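You operate a simulated robot arm through the tools that you are given. There is no shell and no other tool.

The job below is to be done with a simulated robot arm. You get a single attempt, and the scene is never put back.

TASK
Shut the wiring table down for the break.
Fine: jig, supply and checker switches off, range knob to off; the feed switch off last.
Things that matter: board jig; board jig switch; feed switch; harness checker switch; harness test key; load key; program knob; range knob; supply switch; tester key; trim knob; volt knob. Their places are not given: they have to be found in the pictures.

Only the result counts: the job must be done as asked and must still hold three seconds after the hand-in. Knocking over, shifting, dropping, spilling or breaking anything else fails it.

THE ROBOT
A 7-joint arm with a two-finger parallel gripper, fixed in place. Base frame: the origin is at the foot of the arm, x ahead of it, y to its left, z up; the work surface is at about z = 784. Readings come in mm, rad, newtons and seconds.
Its first joint turns from -2.601 to 2.601 rad. Payload 3.5 kg.
The tool frame sits at the grasp point between the pads (the TCP): z along the fingers, y along the line on which they close. The tips reach 23 mm beyond it. The gripper opens to 94 mm. The fingers are 38 mm wide and 10 mm thick; the gripper's body (54 by 96 mm) begins 39 mm behind the TCP.
Orientation is that of the tool frame in the base frame, as a unit quaternion [x, y, z, w]. With the fingers straight down and closing along the base's y, the tool's x points along the base's -x, its y along +y and its z along -z.

THE INTERFACE
- The arm moves only by the tool drive_tool. Its arguments are lists of equal length, an entry for each row: "rotation": the turn, a rotation vector about the tool's x, y, z in units of 4 degrees (1.0 is 4 degrees), a list of three; "translation": the shift along the tool's x, y, z in units of 30 mm (1.0 is 30 mm), a list of three; "claw": the gripper command, from -1 (shut) to 1 (fully open), values between in proportion. In form: {"rotation": [[wx, wy, wz], ...], "translation": [[tx, ty, tz], ...], "claw": [claw, ...]}. A call has 1 to 20 rows; each row shifts and turns the commanded pose from where the row before left it, along the tool's axes as they then stand. A call with a number of a shift or a turn outside -1 to 1 is refused whole. A row lasts 0.2 s, in which the tool goes at most 50 mm and 0.15 rad; a call with a longer step from one row to the next is refused whole, and so is a gripper value outside its range. A pose out of reach is approached as far as the arm can. The call stops where the force on the tool passes 90 N (or 10 N more than at its start, if that is more) or the arm is blocked; 0.2 s more then pass. The fingers move at their own pace (about 153 mm/s each) and stop on an object; they squeeze with about 30 N. The grip force told is the motor's: it shows also when the fingers shut on nothing. Time passes only in rows, and 0.2 s behind the last, so rows that do not move let the fingers close. It gives the time, the measured TCP pose, the force on the tool (base axes), the opening and the grip force at its end, in the units of the frame above (readings bear some noise), with the torque about the TCP (base axes, N m) and any sound that the robot's microphone picked up, and new pictures: "views" is both (left out), scene, wrist or none.
- Cameras (640 x 400 px; columns grow to the right, rows downward): "scene" is fixed at [397.9, 500.6, 1388.3]; the picture's right is [-0.94, -0.34, 0.00], its down [-0.19, 0.51, -0.84] and it looks along [0.29, -0.79, -0.55] (base axes); focal length 352 px, centre (320, 200). "wrist" rides on the gripper at [87, 16, -74] in the tool frame; the picture's right is [-0.18, 0.98, 0.00], its down [-0.58, -0.11, -0.81] and it looks along [-0.79, -0.15, 0.59] (tool axes); focal length 243 px, centre (320, 200).
- probe_pixels(camera, pixels): there is no depth. For up to 12 entries [column, row, z] of the newest picture of that camera ("zoom" is the newest enlarged one), the place [x, y] in the base frame at which the ray of that pixel passes the height z, good to about 2 mm. The clock stands still meanwhile.
- close_up(camera, box): a new picture of the part [left, top, right, bottom] of that camera's present view, enlarged. The clock stands still meanwhile.
- job_done(): hands the job in; it is judged then, once.

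Open the gripper and draw the arm clear of the work before you hand the job in, unless the task says otherwise.

The tools are called after "Emit:" as a command line: name --argument value ..., lists and objects as JSON in quotes. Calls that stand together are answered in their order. drive_tool: Moves the arm, as the interface text tells. Its arguments: {"type":"object","properties":{"rotation":{"type":"array","items":{"type":"array","items":{"type":"number"}}},"translation":{"type":"array","items":{"type":"array","items":{"type":"number"}}},"claw":{"type":"array","items":{"type":"number"}},"views":{"type":"string","enum":["both","scene","wrist","none"]}},"required":["rotation","translation","claw"]} The other tools are called the same way: probe_pixels (camera, pixels) gives the place at which the rays of pixels pass given heights; close_up (camera, box) takes an enlarged picture of a part of a camera's view; job_done () hands the job in.

At the start:

```text
t: 0.0
ee_pos: [716.7, -477.6, 1067.4]
ee_rot: [0.001, 1.0, 0.0, 0.0]
force: [0.2, 0.5, 0.0]
torque: [0.02, -0.02, -0.02]
grip_width: 93.9
grip_force: 0.0
```

scene: 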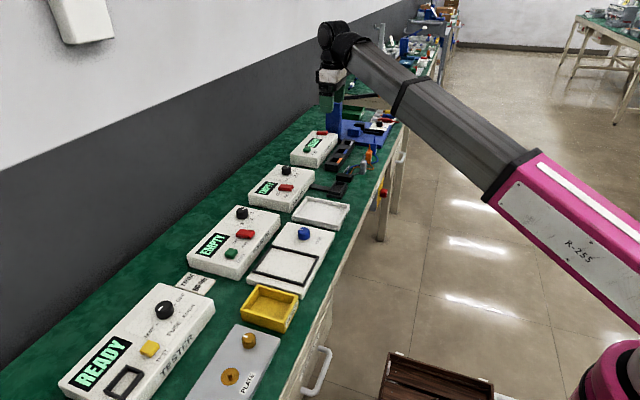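
wrist: 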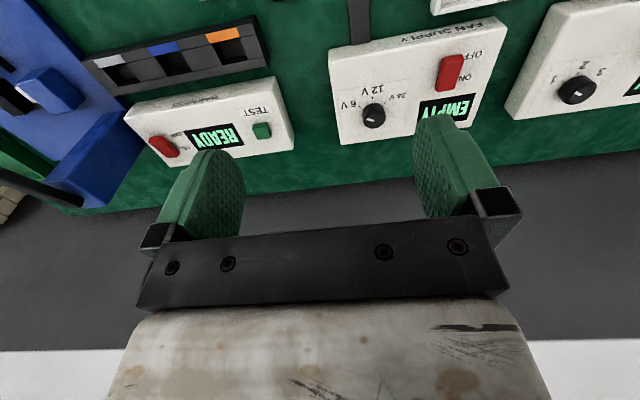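

I start by enlarging parts of the scene picture to identify the devices: the row of boxes runs from (140,340) to (360,110).

Emit:
close_up --camera "scene" --box '[50, 280, 290, 400]'

Emit:
close_up --camera "scene" --box '[170, 190, 350, 310]'

Emit:
close_up --camera "scene" --box '[240, 110, 360, 210]'

Emit:
close_up --camera "scene" --box '[310, 50, 430, 150]'

Emit:
close_up --camera "wrist" --box '[0, 0, 320, 200]'

Emit:
close_up --camera "wrist" --box '[320, 0, 640, 200]'

```text
2.67 times, centred on (170, 340) of scene
```

zoom: 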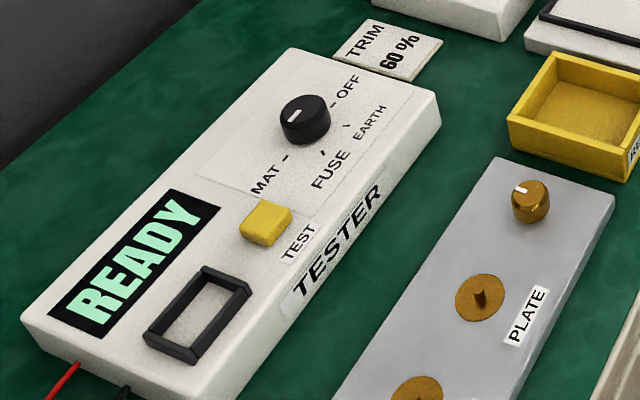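

```text
3.33 times, centred on (260, 250) of scene
```

zoom: 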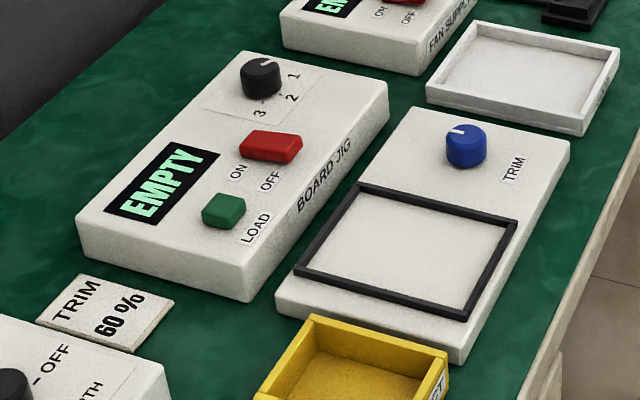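

```text
4.00 times, centred on (300, 160) of scene
```

zoom: 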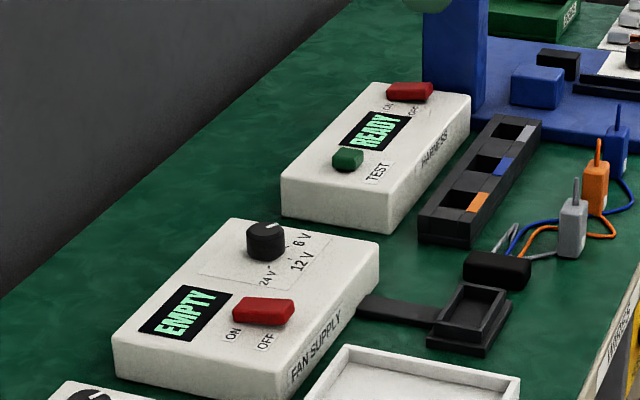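

```text
4.00 times, centred on (370, 100) of scene
```

zoom: 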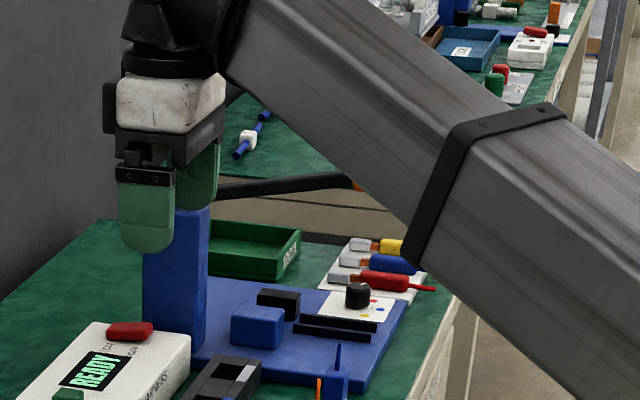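

```text
2.00 times, centred on (160, 100) of wrist
```

zoom: 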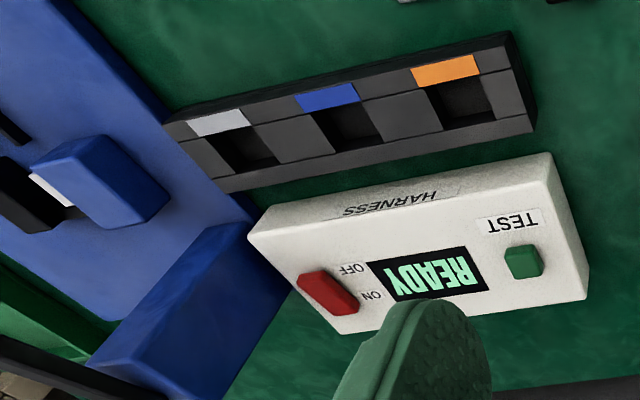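

```text
2.00 times, centred on (480, 100) of wrist
```

zoom: 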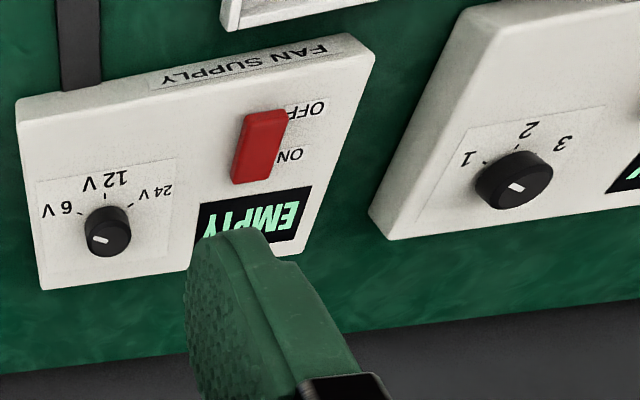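

The feed switch isn't identified yet. I look at the red thing near (383,193), the wall box at (80,20) and the lower bench front at (320,370).

Emit:
close_up --camera "scene" --box '[340, 130, 436, 230]'

Emit:
close_up --camera "scene" --box '[30, 0, 150, 60]'

Emit:
close_up --camera "scene" --box '[260, 320, 400, 400]'

Emit:
close_up --camera "scene" --box '[370, 0, 470, 70]'

```text
4.00 times, centred on (388, 180) of scene
```

zoom: 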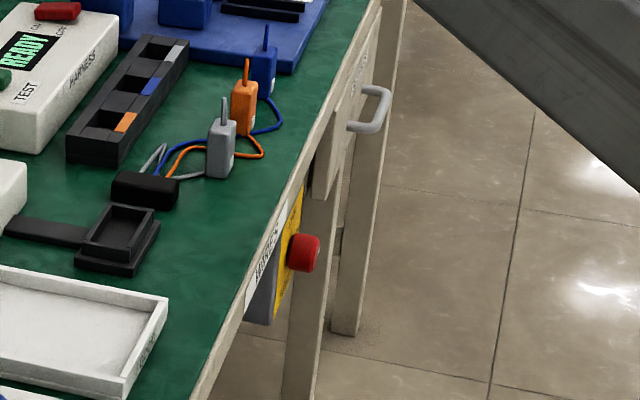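

```text
5.33 times, centred on (90, 30) of scene
```

zoom: 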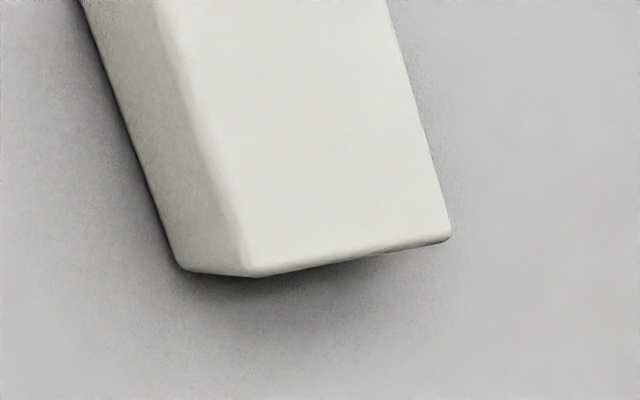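

```text
4.57 times, centred on (330, 360) of scene
```

zoom: 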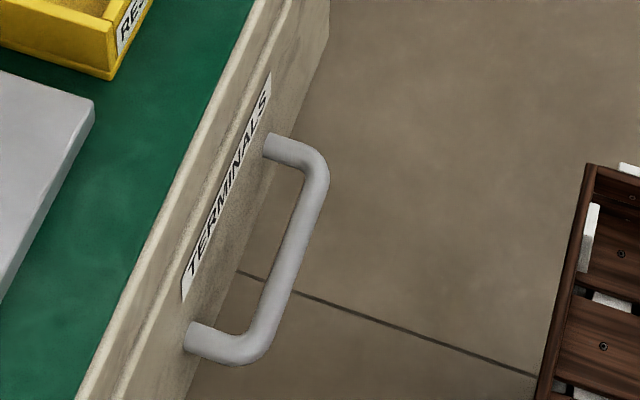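

```text
5.71 times, centred on (420, 35) of scene
```

zoom: 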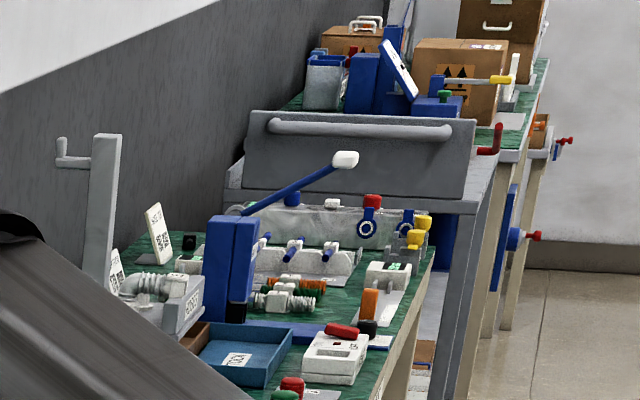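

I probe positions of main features to set up a map of the table (device tops estimated at z≈830).

Emit:
probe_pixels --camera "scene" --pixels '[[164, 310, 840], [150, 349, 835], [242, 213, 840], [245, 234, 840], [231, 253, 835], [305, 231, 820], [287, 170, 840], [286, 187, 835], [322, 133, 835], [307, 149, 835], [384, 193, 700], [249, 338, 810]]'

Emit:
probe_pixels --camera "scene" --pixels '[[394, 124, 784], [300, 398, 784], [345, 230, 784], [66, 390, 784], [190, 265, 784], [310, 115, 784], [379, 123, 810], [355, 130, 784]]'

```text
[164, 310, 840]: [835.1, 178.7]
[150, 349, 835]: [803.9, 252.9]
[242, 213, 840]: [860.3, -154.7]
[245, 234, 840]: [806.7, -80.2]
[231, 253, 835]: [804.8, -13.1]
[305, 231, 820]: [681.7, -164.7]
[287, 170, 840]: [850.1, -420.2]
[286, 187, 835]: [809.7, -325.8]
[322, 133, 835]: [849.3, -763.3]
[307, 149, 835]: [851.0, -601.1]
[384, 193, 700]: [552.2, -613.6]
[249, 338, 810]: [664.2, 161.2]
```

```text
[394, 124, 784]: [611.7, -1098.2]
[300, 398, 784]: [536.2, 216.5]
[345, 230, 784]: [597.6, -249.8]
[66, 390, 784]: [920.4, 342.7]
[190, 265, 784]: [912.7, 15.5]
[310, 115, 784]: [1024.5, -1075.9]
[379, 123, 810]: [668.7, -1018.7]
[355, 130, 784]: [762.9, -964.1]
```

Next I triangulate using the wrist picture for the supply and harness devices.

Emit:
probe_pixels --camera "wrist" --pixels '[[163, 146, 835], [262, 131, 835], [451, 72, 835], [374, 116, 835], [577, 90, 835], [163, 146, 820], [262, 131, 820], [451, 72, 820], [374, 116, 820], [577, 90, 820]]'

Emit:
probe_pixels --camera "scene" --pixels '[[322, 133, 835], [307, 149, 835], [286, 187, 835], [287, 170, 835], [242, 213, 835], [322, 133, 820], [307, 149, 820], [286, 187, 820], [287, 170, 820], [242, 213, 820]]'

```text
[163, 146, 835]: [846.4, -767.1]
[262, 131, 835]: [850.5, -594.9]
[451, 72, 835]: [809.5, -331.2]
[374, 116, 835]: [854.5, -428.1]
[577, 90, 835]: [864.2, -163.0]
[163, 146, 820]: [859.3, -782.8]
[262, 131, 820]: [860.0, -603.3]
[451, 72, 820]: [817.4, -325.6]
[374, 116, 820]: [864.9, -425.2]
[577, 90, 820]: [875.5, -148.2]
```

```text
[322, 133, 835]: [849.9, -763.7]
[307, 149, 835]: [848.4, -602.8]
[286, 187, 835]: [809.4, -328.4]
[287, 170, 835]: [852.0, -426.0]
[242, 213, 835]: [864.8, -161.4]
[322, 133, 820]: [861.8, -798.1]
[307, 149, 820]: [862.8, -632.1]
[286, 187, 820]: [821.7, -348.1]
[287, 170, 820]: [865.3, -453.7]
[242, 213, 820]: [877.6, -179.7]
```

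I zoom in tightly on the red knob with yellow plate under the bench front near (383,193), whose label might read "FEED".

Emit:
close_up --camera "scene" --box '[396, 172, 424, 190]'

Emit:
close_up --camera "scene" --box '[396, 176, 428, 216]'

Emit:
close_up --camera "scene" --box '[364, 170, 404, 215]'

```text
16.00 times, centred on (410, 181) of scene
```

zoom: 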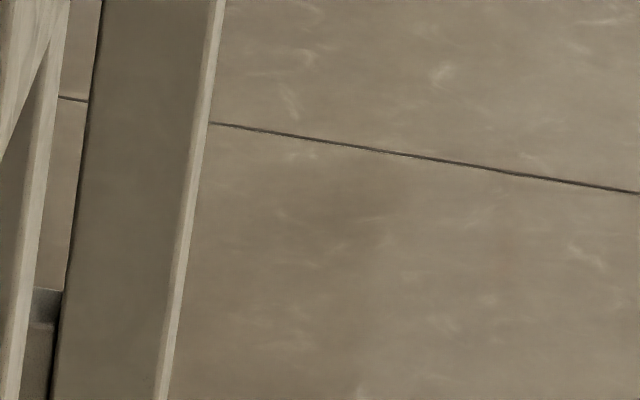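

```text
10.00 times, centred on (412, 196) of scene
```

zoom: 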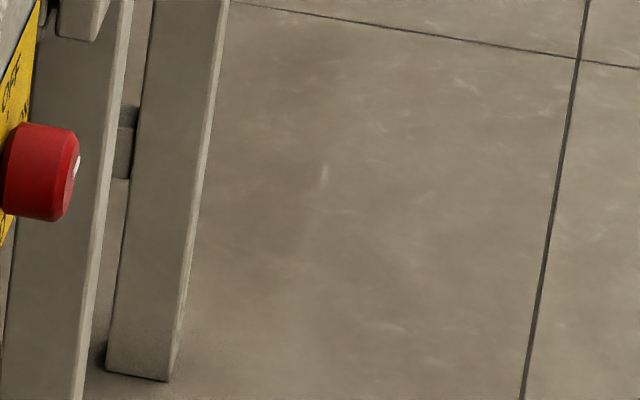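

```text
8.89 times, centred on (384, 192) of scene
```

zoom: 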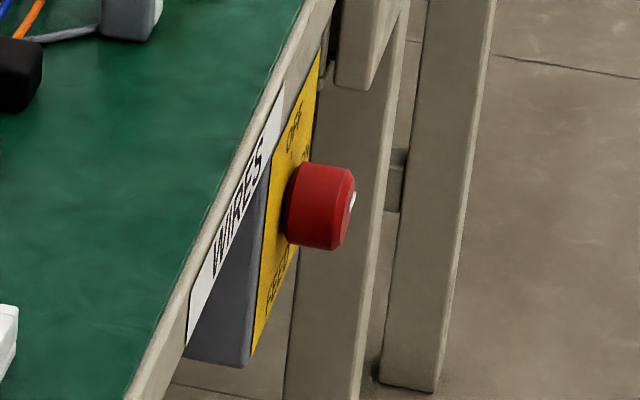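

The red knob at (386,193) carries a white pointer on a yellow plate with "OFF"/"FEED" lettering, so it is a rotary switch on the bench front facing the robot. I move the tool back from the bench (x to ~440) at the present height to look at it with the wrist camera.

Emit:
drive_tool --rotation '[[0, 0, 0], [0, 0, 0], [0, 0, 0], [0, 0, 0], [0, 0, 0], [0, 0, 0], [0, 0, 0], [0, 0, 0], [0, 0, 0], [0, 0, 0]]' --translation '[[0.92, -0.25, 0], [0.92, -0.25, 0], [0.92, -0.25, 0], [0.92, -0.25, 0], [0.92, -0.25, 0], [0.92, -0.25, 0], [0.92, -0.25, 0], [0.92, -0.25, 0], [0.92, -0.25, 0], [0.92, -0.25, 0]]' --claw '[-1, -1, -1, -1, -1, -1, -1, -1, -1, -1]'

Emit:
probe_pixels --camera "scene" --pixels '[[363, 217.5, 784], [386, 193, 700], [386, 193, 680], [386, 193, 720], [386, 193, 740]]'

```text
t: 2.2
ee_pos: [439.4, -553.3, 1067.9]
ee_rot: [0.0, 1.0, 0.0, 0.0]
force: [1.3, -0.7, -0.6]
torque: [0.03, 0.0, -0.02]
grip_width: 0.1
grip_force: 29.5
```

scene: 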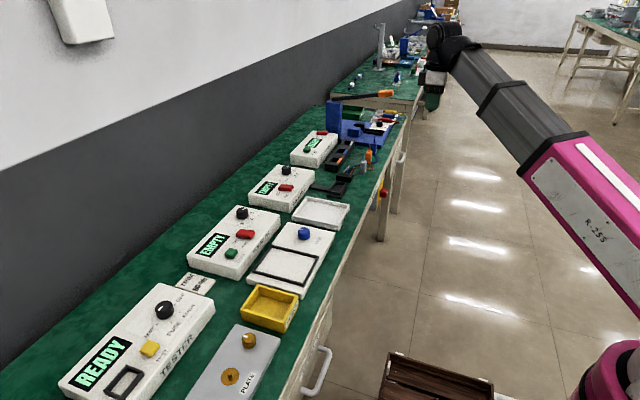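
wrist: 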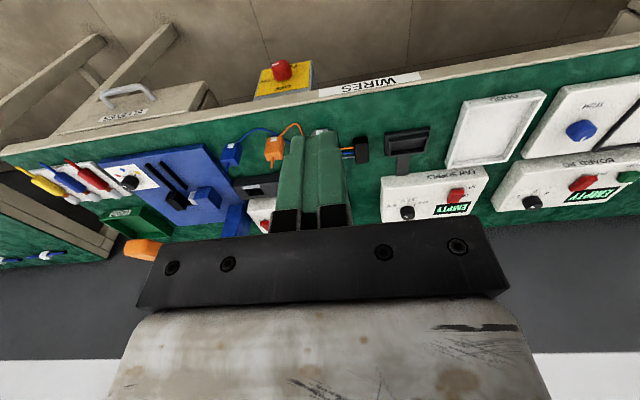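

```text
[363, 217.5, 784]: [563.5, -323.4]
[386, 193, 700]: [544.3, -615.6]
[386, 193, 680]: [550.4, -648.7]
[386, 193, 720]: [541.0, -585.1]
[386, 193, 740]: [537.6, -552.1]
```

The red feed knob now shows at wrist (282,70) on its yellow plate; I zoom on it and probe the ray.

Emit:
close_up --camera "wrist" --box '[240, 40, 336, 110]'

Emit:
probe_pixels --camera "wrist" --pixels '[[282, 70, 740], [282, 70, 720], [282, 70, 700], [282, 70, 680], [285, 100, 784], [330, 95, 784], [285, 66, 700]]'

```text
5.71 times, centred on (288, 75) of wrist
```

zoom: 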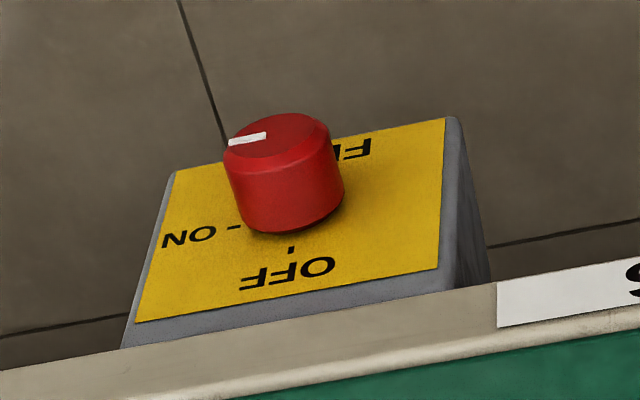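

```text
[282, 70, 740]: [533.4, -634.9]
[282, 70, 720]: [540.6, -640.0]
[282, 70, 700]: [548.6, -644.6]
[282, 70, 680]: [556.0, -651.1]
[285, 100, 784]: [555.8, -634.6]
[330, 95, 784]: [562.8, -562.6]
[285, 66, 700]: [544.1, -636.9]
```

The knob's pointer is at ON (toward -y), OFF is up. I also need to know the obstacles around the harness checker (blue press with lever), so I zoom on it from both cameras.

Emit:
close_up --camera "scene" --box '[280, 75, 420, 175]'

Emit:
close_up --camera "wrist" --box '[90, 120, 290, 260]'

Emit:
close_up --camera "wrist" --box '[330, 100, 530, 230]'

Emit:
close_up --camera "wrist" --box '[480, 80, 640, 220]'

```text
4.00 times, centred on (350, 125) of scene
```

zoom: 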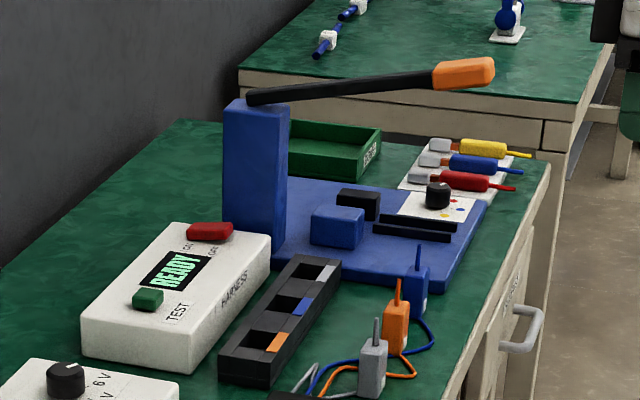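

```text
2.86 times, centred on (190, 190) of wrist
```

zoom: 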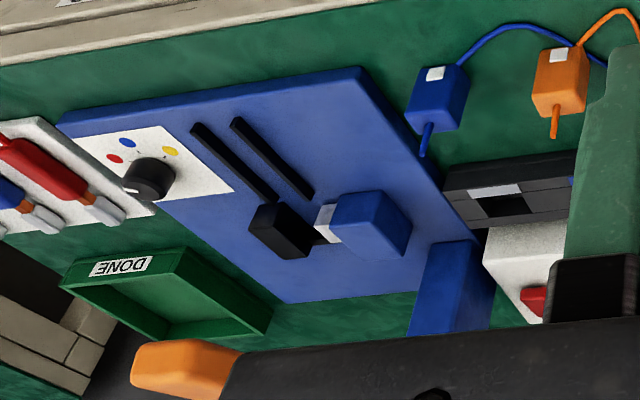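

```text
3.08 times, centred on (430, 165) of wrist
```

zoom: 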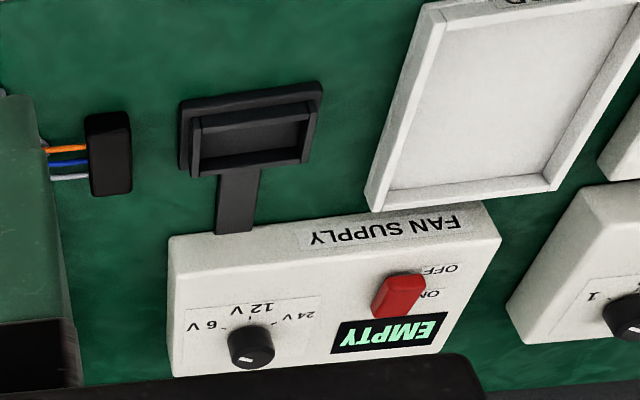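

```text
2.86 times, centred on (560, 150) of wrist
```

zoom: 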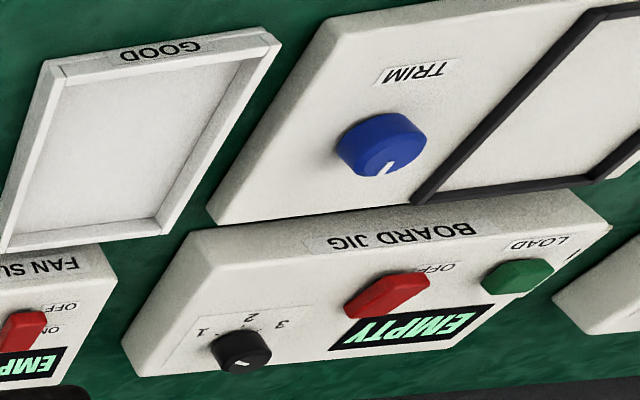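

I probe the press column and lever handle rays at several heights to place these obstacles.

Emit:
probe_pixels --camera "scene" --pixels '[[338.5, 141, 790], [342, 104, 960], [342, 104, 1000], [342, 104, 1040], [326, 101, 1000], [386, 93, 1000], [386, 93, 1050], [386, 93, 1100]]'

Emit:
probe_pixels --camera "wrist" --pixels '[[143, 246, 1000], [143, 246, 1050], [143, 246, 1100], [227, 230, 790], [240, 204, 900], [240, 204, 950], [240, 204, 1000]]'

```text
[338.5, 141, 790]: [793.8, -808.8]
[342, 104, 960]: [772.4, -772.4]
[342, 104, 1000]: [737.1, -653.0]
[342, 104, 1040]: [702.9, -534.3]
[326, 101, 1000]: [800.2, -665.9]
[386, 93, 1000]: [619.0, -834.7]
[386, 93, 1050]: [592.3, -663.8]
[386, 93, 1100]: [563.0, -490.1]
```

```text
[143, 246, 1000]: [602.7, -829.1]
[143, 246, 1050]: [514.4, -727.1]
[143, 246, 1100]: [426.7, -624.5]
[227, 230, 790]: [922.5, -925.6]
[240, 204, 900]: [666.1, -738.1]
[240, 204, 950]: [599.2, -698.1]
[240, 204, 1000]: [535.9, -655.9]
```

Mapping so far: lever handle about (617,-833,1000), press column around x 794+, y -808 and beyond, top ≈950. I begin with the board jig and move the tool to about (620,-150,1000) for a close look at its switch.

Emit:
drive_tool --rotation '[[0, 0, 0], [0, 0, 0], [0, 0, 0], [0, 0, 0], [0, 0, 0], [0, 0, 0], [0, 0, 0], [0, 0, 0], [0, 0, 0], [0, 0, 0], [0, 0, 0], [0, 0, 0], [0, 0, 0], [0, 0, 0]]' --translation '[[-0.431, 0.96, 0.162], [-0.431, 0.96, 0.162], [-0.431, 0.96, 0.162], [-0.431, 0.96, 0.162], [-0.431, 0.96, 0.162], [-0.431, 0.96, 0.162], [-0.431, 0.96, 0.162], [-0.431, 0.96, 0.162], [-0.431, 0.96, 0.162], [-0.431, 0.96, 0.162], [-0.431, 0.96, 0.162], [-0.431, 0.96, 0.162], [-0.431, 0.96, 0.162], [-0.431, 0.96, 0.162]]' --claw '[-1, -1, -1, -1, -1, -1, -1, -1, -1, -1, -1, -1, -1, -1]'

```text
t: 3.6
ee_pos: [515.6, -389.2, 1037.0]
ee_rot: [-0.014, 1.0, -0.002, -0.001]
force: [-6.5, -19.0, -5.3]
torque: [1.65, -1.01, 1.85]
grip_width: 0.1
grip_force: 30.0
stopped in row 6: the force on the tool passed its limit at 112 N (the readings are from after the stop); the commanded pose is now the measured one
```

scene: 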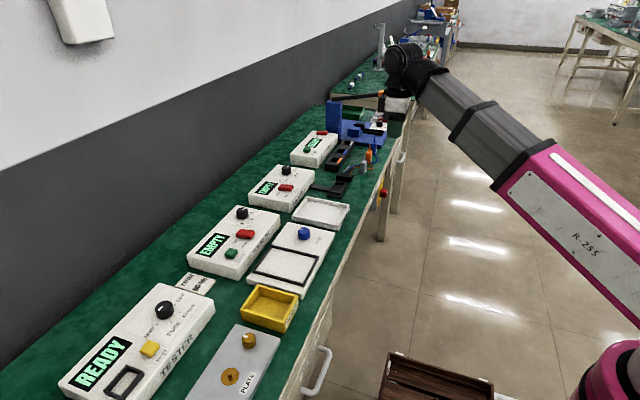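
wrist: 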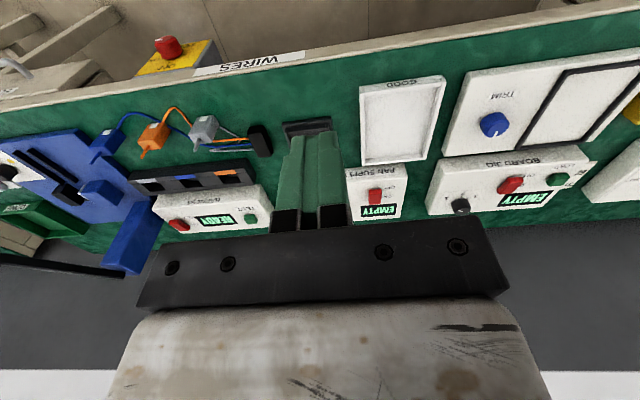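

The arm stopped on a 112 N contact at (516,-389,1037) while moving toward +y, and no obvious obstacle shows there. I zoom on the gripper in the scene picture near (395,100) and in the wrist view.

Emit:
close_up --camera "scene" --box '[350, 30, 450, 130]'

Emit:
close_up --camera "wrist" --box '[220, 90, 420, 240]'

Emit:
close_up --camera "scene" --box '[330, 60, 530, 200]'

```text
4.00 times, centred on (400, 80) of scene
```

zoom: 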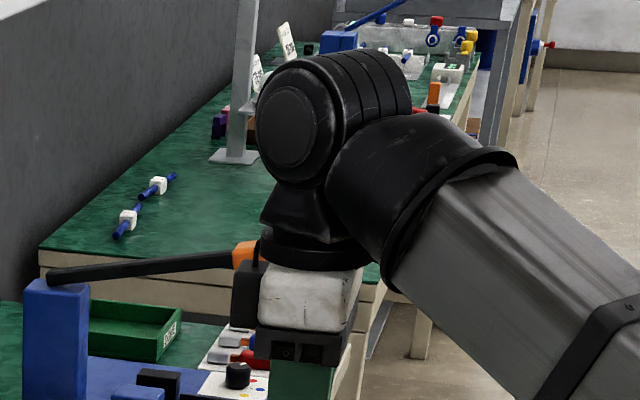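

```text
2.67 times, centred on (320, 165) of wrist
```

zoom: 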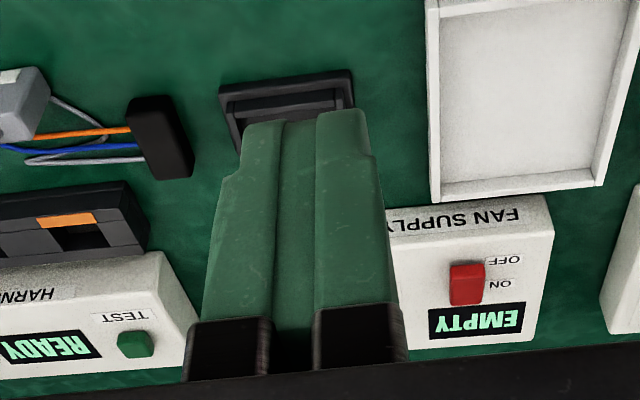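

```text
2.86 times, centred on (430, 130) of scene
```

zoom: 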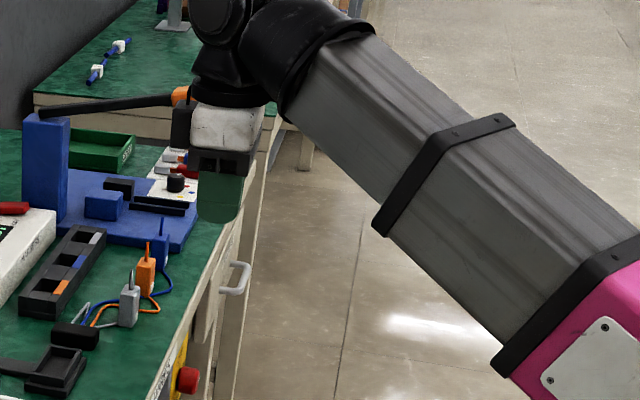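

Nothing is visibly touching the gripper; it may have been a dynamic load (readings still settling). I let the arm rest for a moment and read the force again.

Emit:
drive_tool --rotation '[[0, 0, 0], [0, 0, 0], [0, 0, 0]]' --translation '[[0, 0, 0], [0, 0, 0], [0, 0, 0]]' --claw '[-1, -1, -1]' --views "none"

```text
t: 4.4
ee_pos: [514.7, -390.0, 1037.0]
ee_rot: [-0.015, 1.0, -0.003, -0.001]
force: [-10.9, -28.0, -13.0]
torque: [2.36, -2.32, 2.81]
grip_width: 0.0
grip_force: 30.4
```

The steady force (≈32 N) and torque put the contact about 100 mm toward -x and 85 mm above the TCP: that is the wrist camera touching the arm's own rising forearm, not the bench. I back off along the push direction and check that the force drops.

Emit:
drive_tool --rotation '[[0, 0, 0], [0, 0, 0], [0, 0, 0]]' --translation '[[0.0, -0.6, 0.4], [-0.2, -0.6, 0.4], [-0.4, -0.4, 0.4]]' --claw '[-1, -1, -1]' --views "none"

```text
t: 5.2
ee_pos: [533.7, -437.0, 1001.6]
ee_rot: [-0.013, 1.0, -0.003, -0.002]
force: [0.6, 0.6, -0.9]
torque: [-0.01, 0.02, -0.01]
grip_width: 0.1
grip_force: 30.0
```

Force is back to zero. I move outward to about x=680 and start turning the tool about its axis by -90° so the camera points toward -y, away from the forearm, and the narrow side of the closed fingertips lies along x.

Emit:
drive_tool --rotation '[[0, 0, 0], [0, 0, 0], [0, 0, 0], [0, 0, 0], [0, 0, 0], [0, 0, -1], [0, 0, -1], [0, 0, -1], [0, 0, -1], [0, 0, -1], [0, 0, -1], [0, 0, -1], [0, 0, -1], [0, 0, -1], [0, 0, -1], [0, 0, -1], [0, 0, -1]]' --translation '[[-0.97, 0, 0], [-0.97, 0, 0], [-0.97, 0, 0], [-0.97, 0, 0], [-0.97, 0, 0], [0, 0, 0], [0, 0, 0], [0, 0, 0], [0, 0, 0], [0, 0, 0], [0, 0, 0], [0, 0, 0], [0, 0, 0], [0, 0, 0], [0, 0, 0], [0, 0, 0], [0, 0, 0]]' --claw '[-1, -1, -1, -1, -1, -1, -1, -1, -1, -1, -1, -1, -1, -1, -1, -1, -1]'

```text
t: 8.8
ee_pos: [678.8, -433.3, 1000.0]
ee_rot: [-0.42, 0.908, -0.001, -0.003]
force: [-1.0, 0.0, -0.2]
torque: [0.0, -0.02, -0.03]
grip_width: 0.0
grip_force: 29.9
```

scene: 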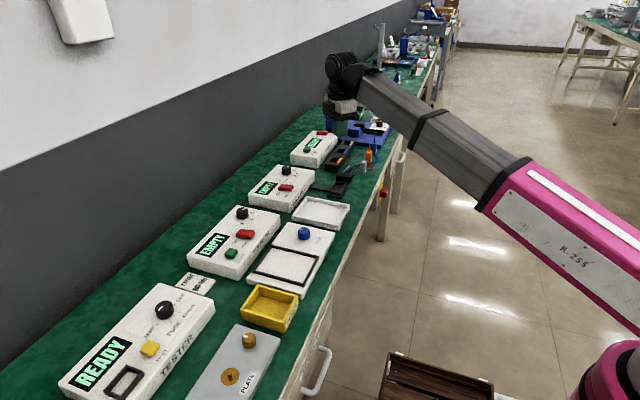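
wrist: 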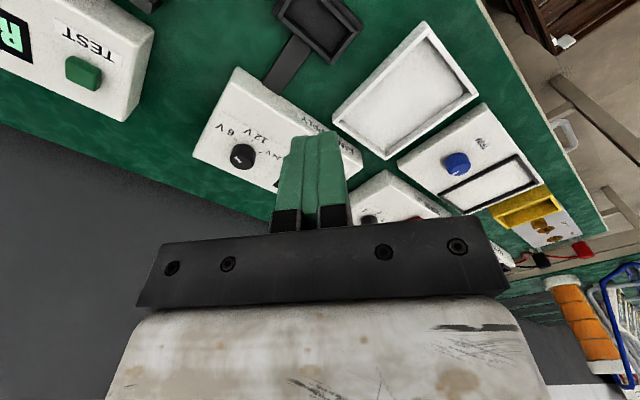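

Yaw is at about 50°, no contact. I finish the turn to 90° and look at the fan supply from the side.

Emit:
drive_tool --rotation '[[0, 0, -1], [0, 0, -1], [0, 0, -1], [0, 0, -1], [0, 0, -1], [0, 0, -1], [0, 0, -1], [0, 0, -1], [0, 0, -1], [0, 0, -1], [0, 0, -0.07]]' --translation '[[0, 0, 0], [0, 0, 0], [0, 0, 0], [0, 0, 0], [0, 0, 0], [0, 0, 0], [0, 0, 0], [0, 0, 0], [0, 0, 0], [0, 0, 0], [0, 0, 0]]' --claw '[-1, -1, -1, -1, -1, -1, -1, -1, -1, -1, -1]'

```text
t: 11.2
ee_pos: [679.5, -432.1, 1000.9]
ee_rot: [-0.706, 0.708, 0.0, -0.002]
force: [0.3, -0.5, 0.0]
torque: [-0.01, 0.0, -0.02]
grip_width: 0.0
grip_force: 30.0
```

scene: 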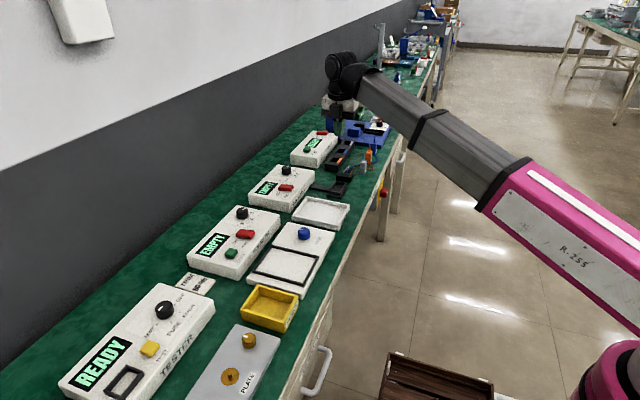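
wrist: 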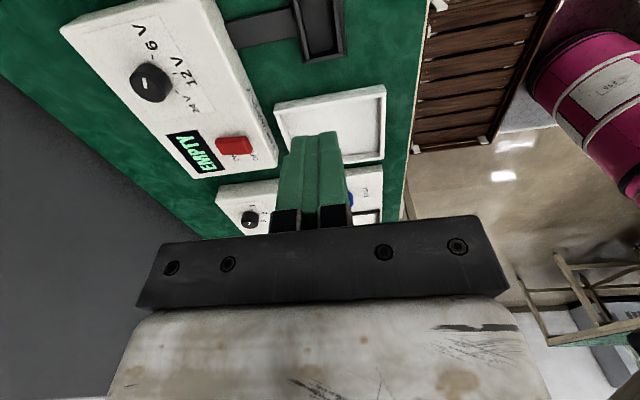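

Good, ψ≈90°. I zoom on the supply rocker at wrist (235,146) to see its size and tilt.

Emit:
close_up --camera "wrist" --box '[190, 115, 286, 175]'

Emit:
probe_pixels --camera "wrist" --pixels '[[235, 146, 838], [219, 147, 838], [251, 146, 838], [152, 84, 845], [203, 178, 830], [275, 156, 830]]'

```text
6.67 times, centred on (238, 145) of wrist
```

zoom: 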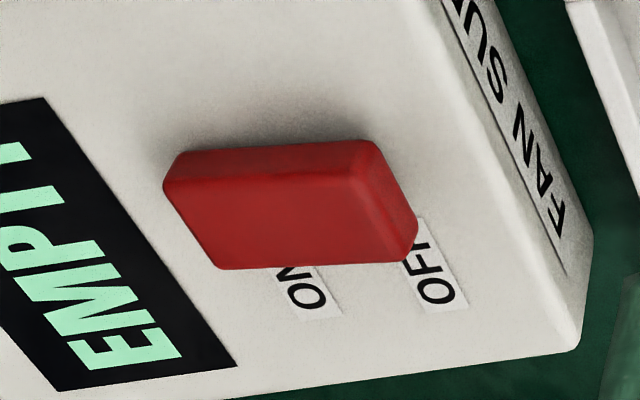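

```text
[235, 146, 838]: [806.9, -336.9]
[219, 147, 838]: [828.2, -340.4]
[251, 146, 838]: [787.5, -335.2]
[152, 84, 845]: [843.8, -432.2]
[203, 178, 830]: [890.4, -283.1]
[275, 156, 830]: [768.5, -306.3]
```

I triangulate the rocker's top-face centre with both cameras over a few heights.

Emit:
close_up --camera "scene" --box '[262, 160, 310, 205]'

Emit:
probe_pixels --camera "wrist" --pixels '[[233.7, 146.8, 830], [233.7, 146.8, 840], [233.7, 146.8, 850], [215.5, 141.3, 840], [244.8, 137.5, 840], [251.5, 153.3, 840], [223, 155.2, 840]]'

```text
8.89 times, centred on (286, 182) of scene
```

zoom: 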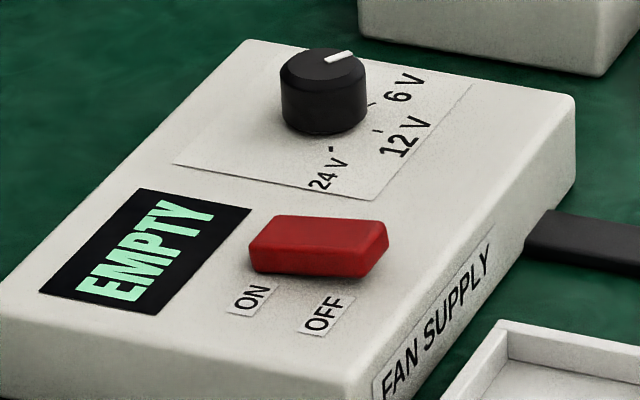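

```text
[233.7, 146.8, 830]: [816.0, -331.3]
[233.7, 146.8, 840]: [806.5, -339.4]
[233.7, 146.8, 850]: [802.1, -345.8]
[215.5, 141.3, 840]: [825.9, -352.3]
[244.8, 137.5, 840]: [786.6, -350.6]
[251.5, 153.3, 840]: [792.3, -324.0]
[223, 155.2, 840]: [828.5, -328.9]
```

Emit:
probe_pixels --camera "scene" --pixels '[[285.4, 185.6, 830], [285.4, 185.6, 840], [285.4, 185.6, 850], [290.5, 187.5, 840], [292.5, 186, 845]]'

```text
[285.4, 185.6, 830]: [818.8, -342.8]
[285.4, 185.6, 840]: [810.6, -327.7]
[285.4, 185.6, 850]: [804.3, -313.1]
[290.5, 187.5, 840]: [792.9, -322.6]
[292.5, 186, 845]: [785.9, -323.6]
```

The supply rocker's top centre is about (812,-335,835), 40 mm long in x with the raised OFF half toward -x. I move the closed fingertips above (797,-335) at TCP z≈920.

Emit:
drive_tool --rotation '[[0, 0, 0], [0, 0, 0], [0, 0, 0], [0, 0, 0], [0, 0, 0], [0, 0, 0]]' --translation '[[-0.54, -0.653, 0.45], [-0.54, -0.653, 0.45], [-0.54, -0.653, 0.45], [-0.54, -0.653, 0.45], [-0.54, -0.653, 0.45], [-0.54, -0.653, 0.45]]' --claw '[-1, -1, -1, -1, -1, -1]'

```text
t: 12.6
ee_pos: [797.0, -336.4, 918.2]
ee_rot: [-0.706, 0.708, -0.001, -0.002]
force: [0.4, 0.8, -0.1]
torque: [0.0, -0.03, -0.03]
grip_width: 0.0
grip_force: 30.2
```

scene: 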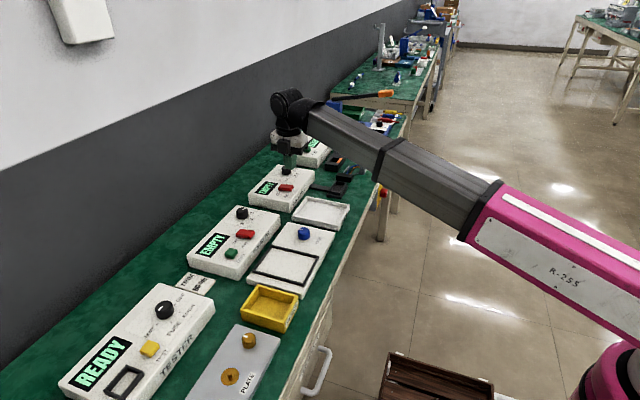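
wrist: 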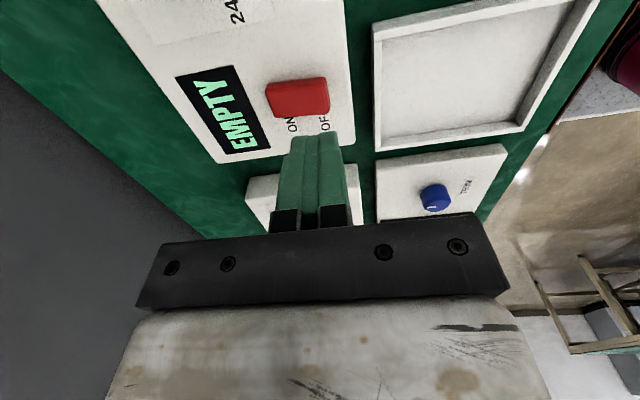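

The fingertips sit over the raised OFF end (target point falls at about (320,93), 6–7 mm in from the rocker's -x end at col 330). I lower onto it, with small steps at the end.

Emit:
drive_tool --rotation '[[0, 0, 0], [0, 0, 0], [0, 0, 0], [0, 0, 0], [0, 0, 0], [0, 0, 0]]' --translation '[[0, 0, 0.7], [0, 0, 0.7], [0, 0, 0.2], [0, 0, 0.1], [0, 0, 0.1], [0, 0, 0.1]]' --claw '[-1, -1, -1, -1, -1, -1]'

```text
t: 14.0
ee_pos: [797.0, -337.9, 863.3]
ee_rot: [-0.706, 0.708, -0.001, -0.003]
force: [0.7, 1.0, -0.7]
torque: [-0.01, -0.02, 0.02]
grip_width: 0.0
grip_force: 29.9
```

scene: 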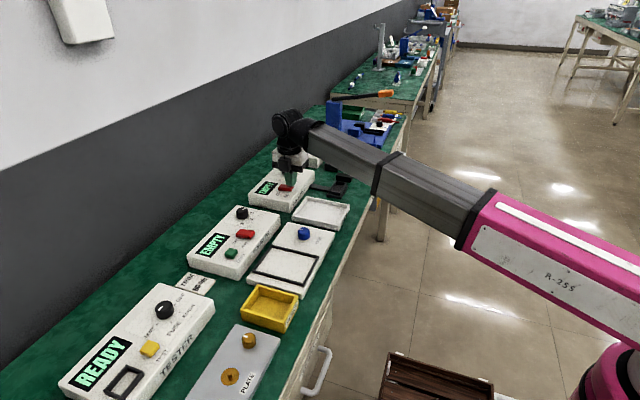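
wrist: 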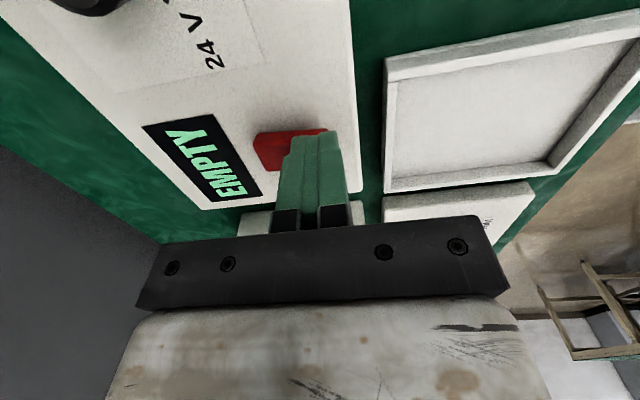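

The tips (z≈840) now hover just at the OFF end with no force yet. I continue down in small steps.

Emit:
drive_tool --rotation '[[0, 0, 0], [0, 0, 0], [0, 0, 0], [0, 0, 0]]' --translation '[[0, 0, 0.06], [0, 0, 0.06], [0, 0, 0.06], [0, 0, 0.06]]' --claw '[-1, -1, -1, -1]'

Emit:
close_up --camera "wrist" --box '[220, 100, 380, 200]'

```text
t: 15.0
ee_pos: [796.1, -337.1, 857.2]
ee_rot: [-0.706, 0.708, -0.001, -0.001]
force: [-8.7, -1.3, 31.6]
torque: [0.31, -0.09, 0.04]
grip_width: 0.0
grip_force: 30.1
heard: click
```

scene: 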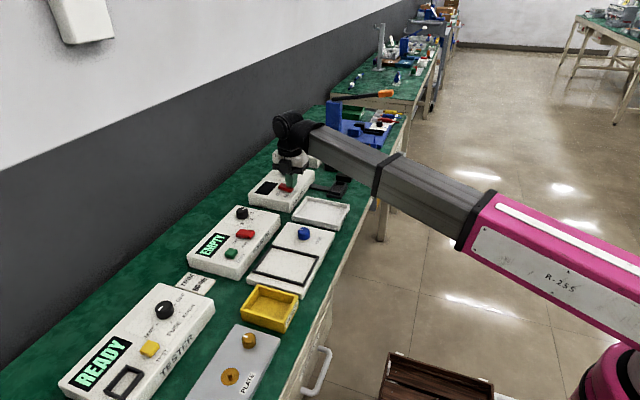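
wrist: 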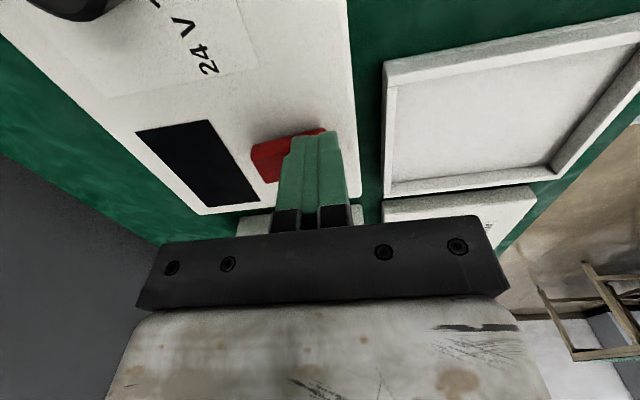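

```text
4.00 times, centred on (300, 150) of wrist
```

zoom: 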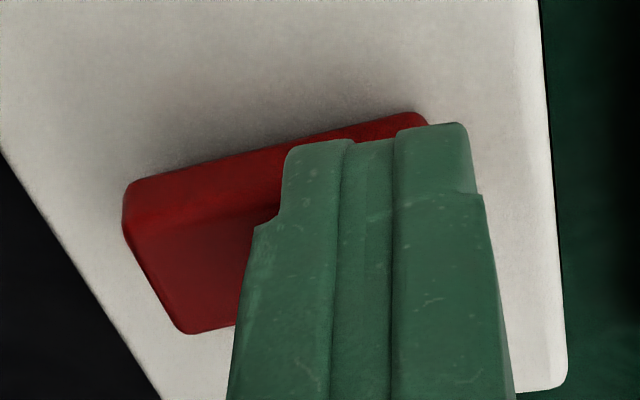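

Click heard and the supply display went dark: supply is off. I lift and move toward the board jig to about (740,-200,960) for a look.

Emit:
drive_tool --rotation '[[0, 0, 0], [0, 0, 0], [0, 0, 0], [0, 0, 0], [0, 0, 0], [0, 0, 0], [0, 0, 0], [0, 0, 0]]' --translation '[[0, 0, -0.5], [0, 0, -0.9], [0, 0, -0.9], [-0.92, 0.38, -0.2], [-0.92, 0.38, -0.2], [-0.92, 0.38, -0.2], [-0.92, 0.38, -0.2], [-0.92, 0.38, -0.2]]' --claw '[-1, -1, -1, -1, -1, -1, -1, -1]'

Emit:
close_up --camera "wrist" --box '[150, 80, 310, 180]'

Emit:
close_up --camera "scene" --box '[215, 200, 271, 270]'

```text
t: 16.8
ee_pos: [738.3, -194.9, 954.4]
ee_rot: [-0.706, 0.709, 0.0, -0.002]
force: [-0.1, -0.1, 0.6]
torque: [0.0, 0.02, 0.03]
grip_width: 0.2
grip_force: 29.4
```

scene: 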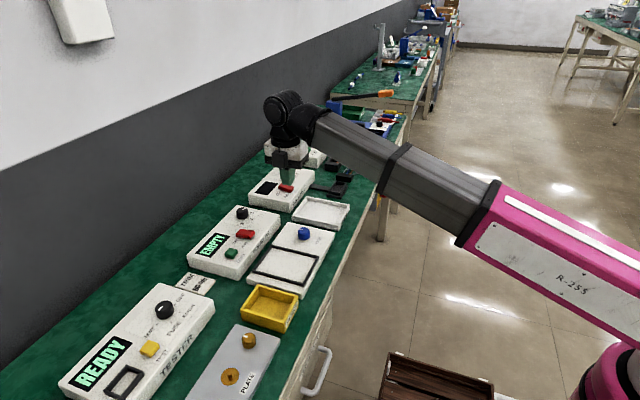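
wrist: 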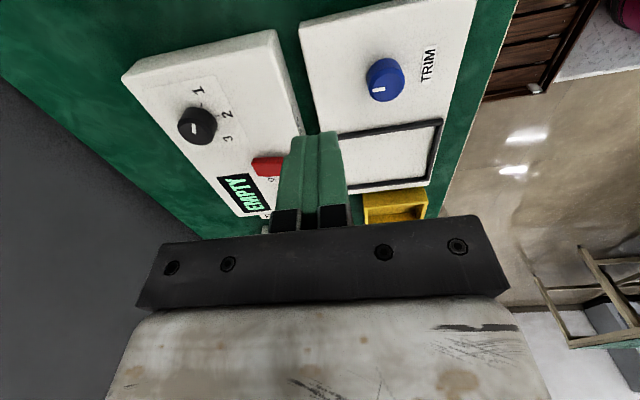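

```text
4.00 times, centred on (230, 130) of wrist
```

zoom: 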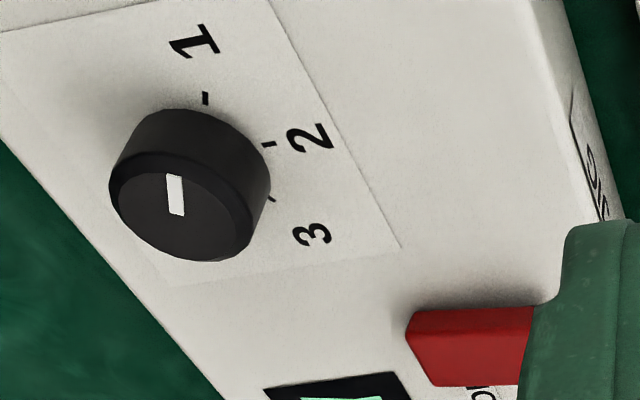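

```text
5.71 times, centred on (243, 235) of scene
```

zoom: 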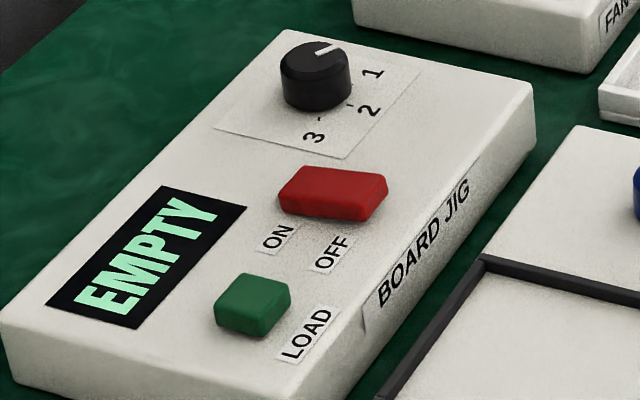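

The board jig rocker (scene (245,232)) has its OFF end toward -x as well; I probe its centre and ends.

Emit:
probe_pixels --camera "scene" --pixels '[[245.3, 232.5, 830], [245.3, 232.5, 835], [245.3, 232.5, 840], [253, 233.5, 835], [253, 233.5, 840], [237, 231.5, 835], [230.5, 252, 835]]'

Emit:
probe_pixels --camera "wrist" --pixels '[[252, 163, 830], [252, 163, 835], [252, 163, 840], [280, 167, 835]]'

```text
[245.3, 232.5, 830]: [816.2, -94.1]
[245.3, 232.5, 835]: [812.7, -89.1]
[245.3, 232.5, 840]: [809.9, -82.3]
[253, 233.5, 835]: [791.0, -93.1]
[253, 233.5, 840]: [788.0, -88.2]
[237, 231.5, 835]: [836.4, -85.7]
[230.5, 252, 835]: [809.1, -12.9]
```

```text
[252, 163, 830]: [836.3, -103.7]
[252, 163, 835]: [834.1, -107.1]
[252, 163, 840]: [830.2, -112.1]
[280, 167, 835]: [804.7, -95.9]
```

Rocker centre is about (812,-89); I move the fingertips above its OFF half at (797,-89), TCP z≈920, and check.

Emit:
drive_tool --rotation '[[0, 0, 0], [0, 0, 0], [0, 0, 0], [0, 0, 0]]' --translation '[[-0.8825, -0.489, 0.2875], [-0.8825, -0.489, 0.2875], [-0.8825, -0.489, 0.2875], [-0.8825, -0.489, 0.2875]]' --claw '[-1, -1, -1, -1]'

Emit:
close_up --camera "wrist" --box '[240, 60, 400, 160]'

```text
t: 17.8
ee_pos: [798.4, -90.3, 919.0]
ee_rot: [-0.706, 0.708, 0.0, -0.003]
force: [-0.2, 0.1, 0.8]
torque: [0.04, -0.03, 0.01]
grip_width: 0.0
grip_force: 29.9
```

scene: 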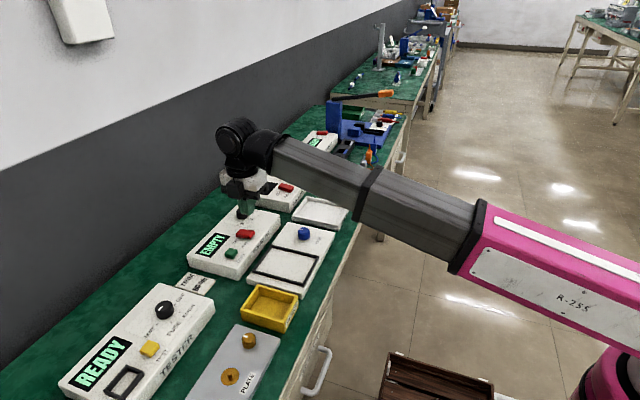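
wrist: 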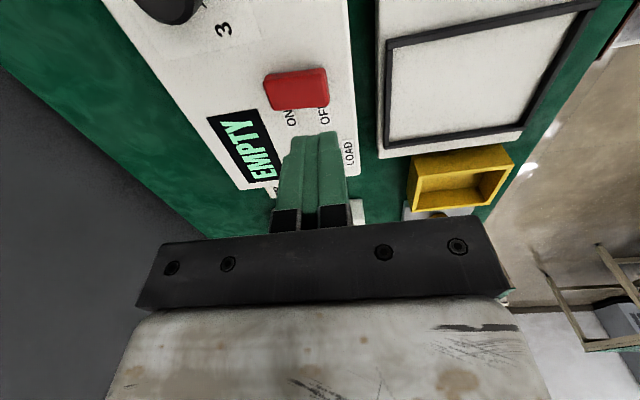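

```text
4.00 times, centred on (320, 110) of wrist
```

zoom: 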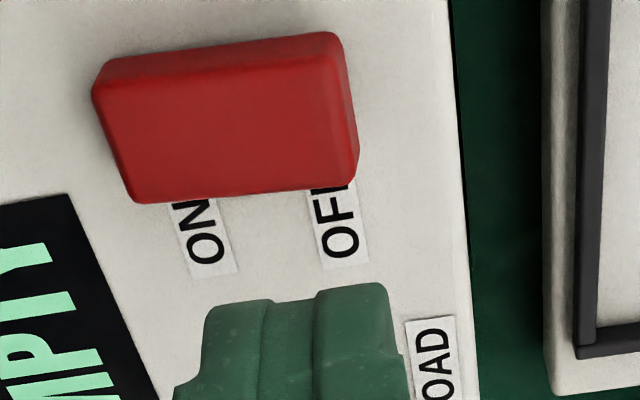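

Alignment matches the previous press (target falls on (320,93), within the OFF half). I lower as before, with a 3 mm shift toward -y.

Emit:
drive_tool --rotation '[[0, 0, 0], [0, 0, 0], [0, 0, 0], [0, 0, 0], [0, 0, 0], [0, 0, 0], [0, 0, 0], [0, 0, 0], [0, 0, 0]]' --translation '[[0.1, 0, 0.7], [0, 0, 0.7], [0, 0, 0.2], [0, 0, 0.2], [0, 0, 0.06], [0, 0, 0.06], [0, 0, 0.06], [0, 0, 0.06], [0, 0, 0.06]]' --claw '[-1, -1, -1, -1, -1, -1, -1, -1, -1]'

```text
t: 19.8
ee_pos: [798.3, -97.0, 857.1]
ee_rot: [-0.706, 0.708, -0.001, -0.003]
force: [-14.2, -6.5, 28.7]
torque: [0.17, 0.06, 0.07]
grip_width: 0.0
grip_force: 30.3
heard: click
```

scene: 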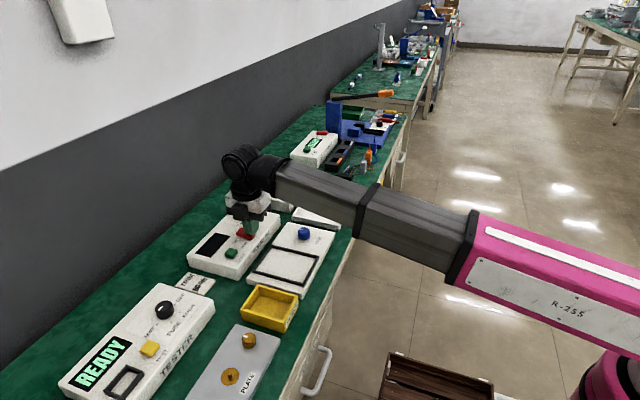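
wrist: 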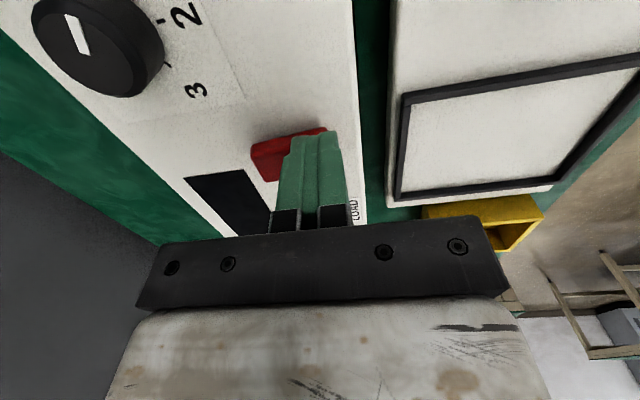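

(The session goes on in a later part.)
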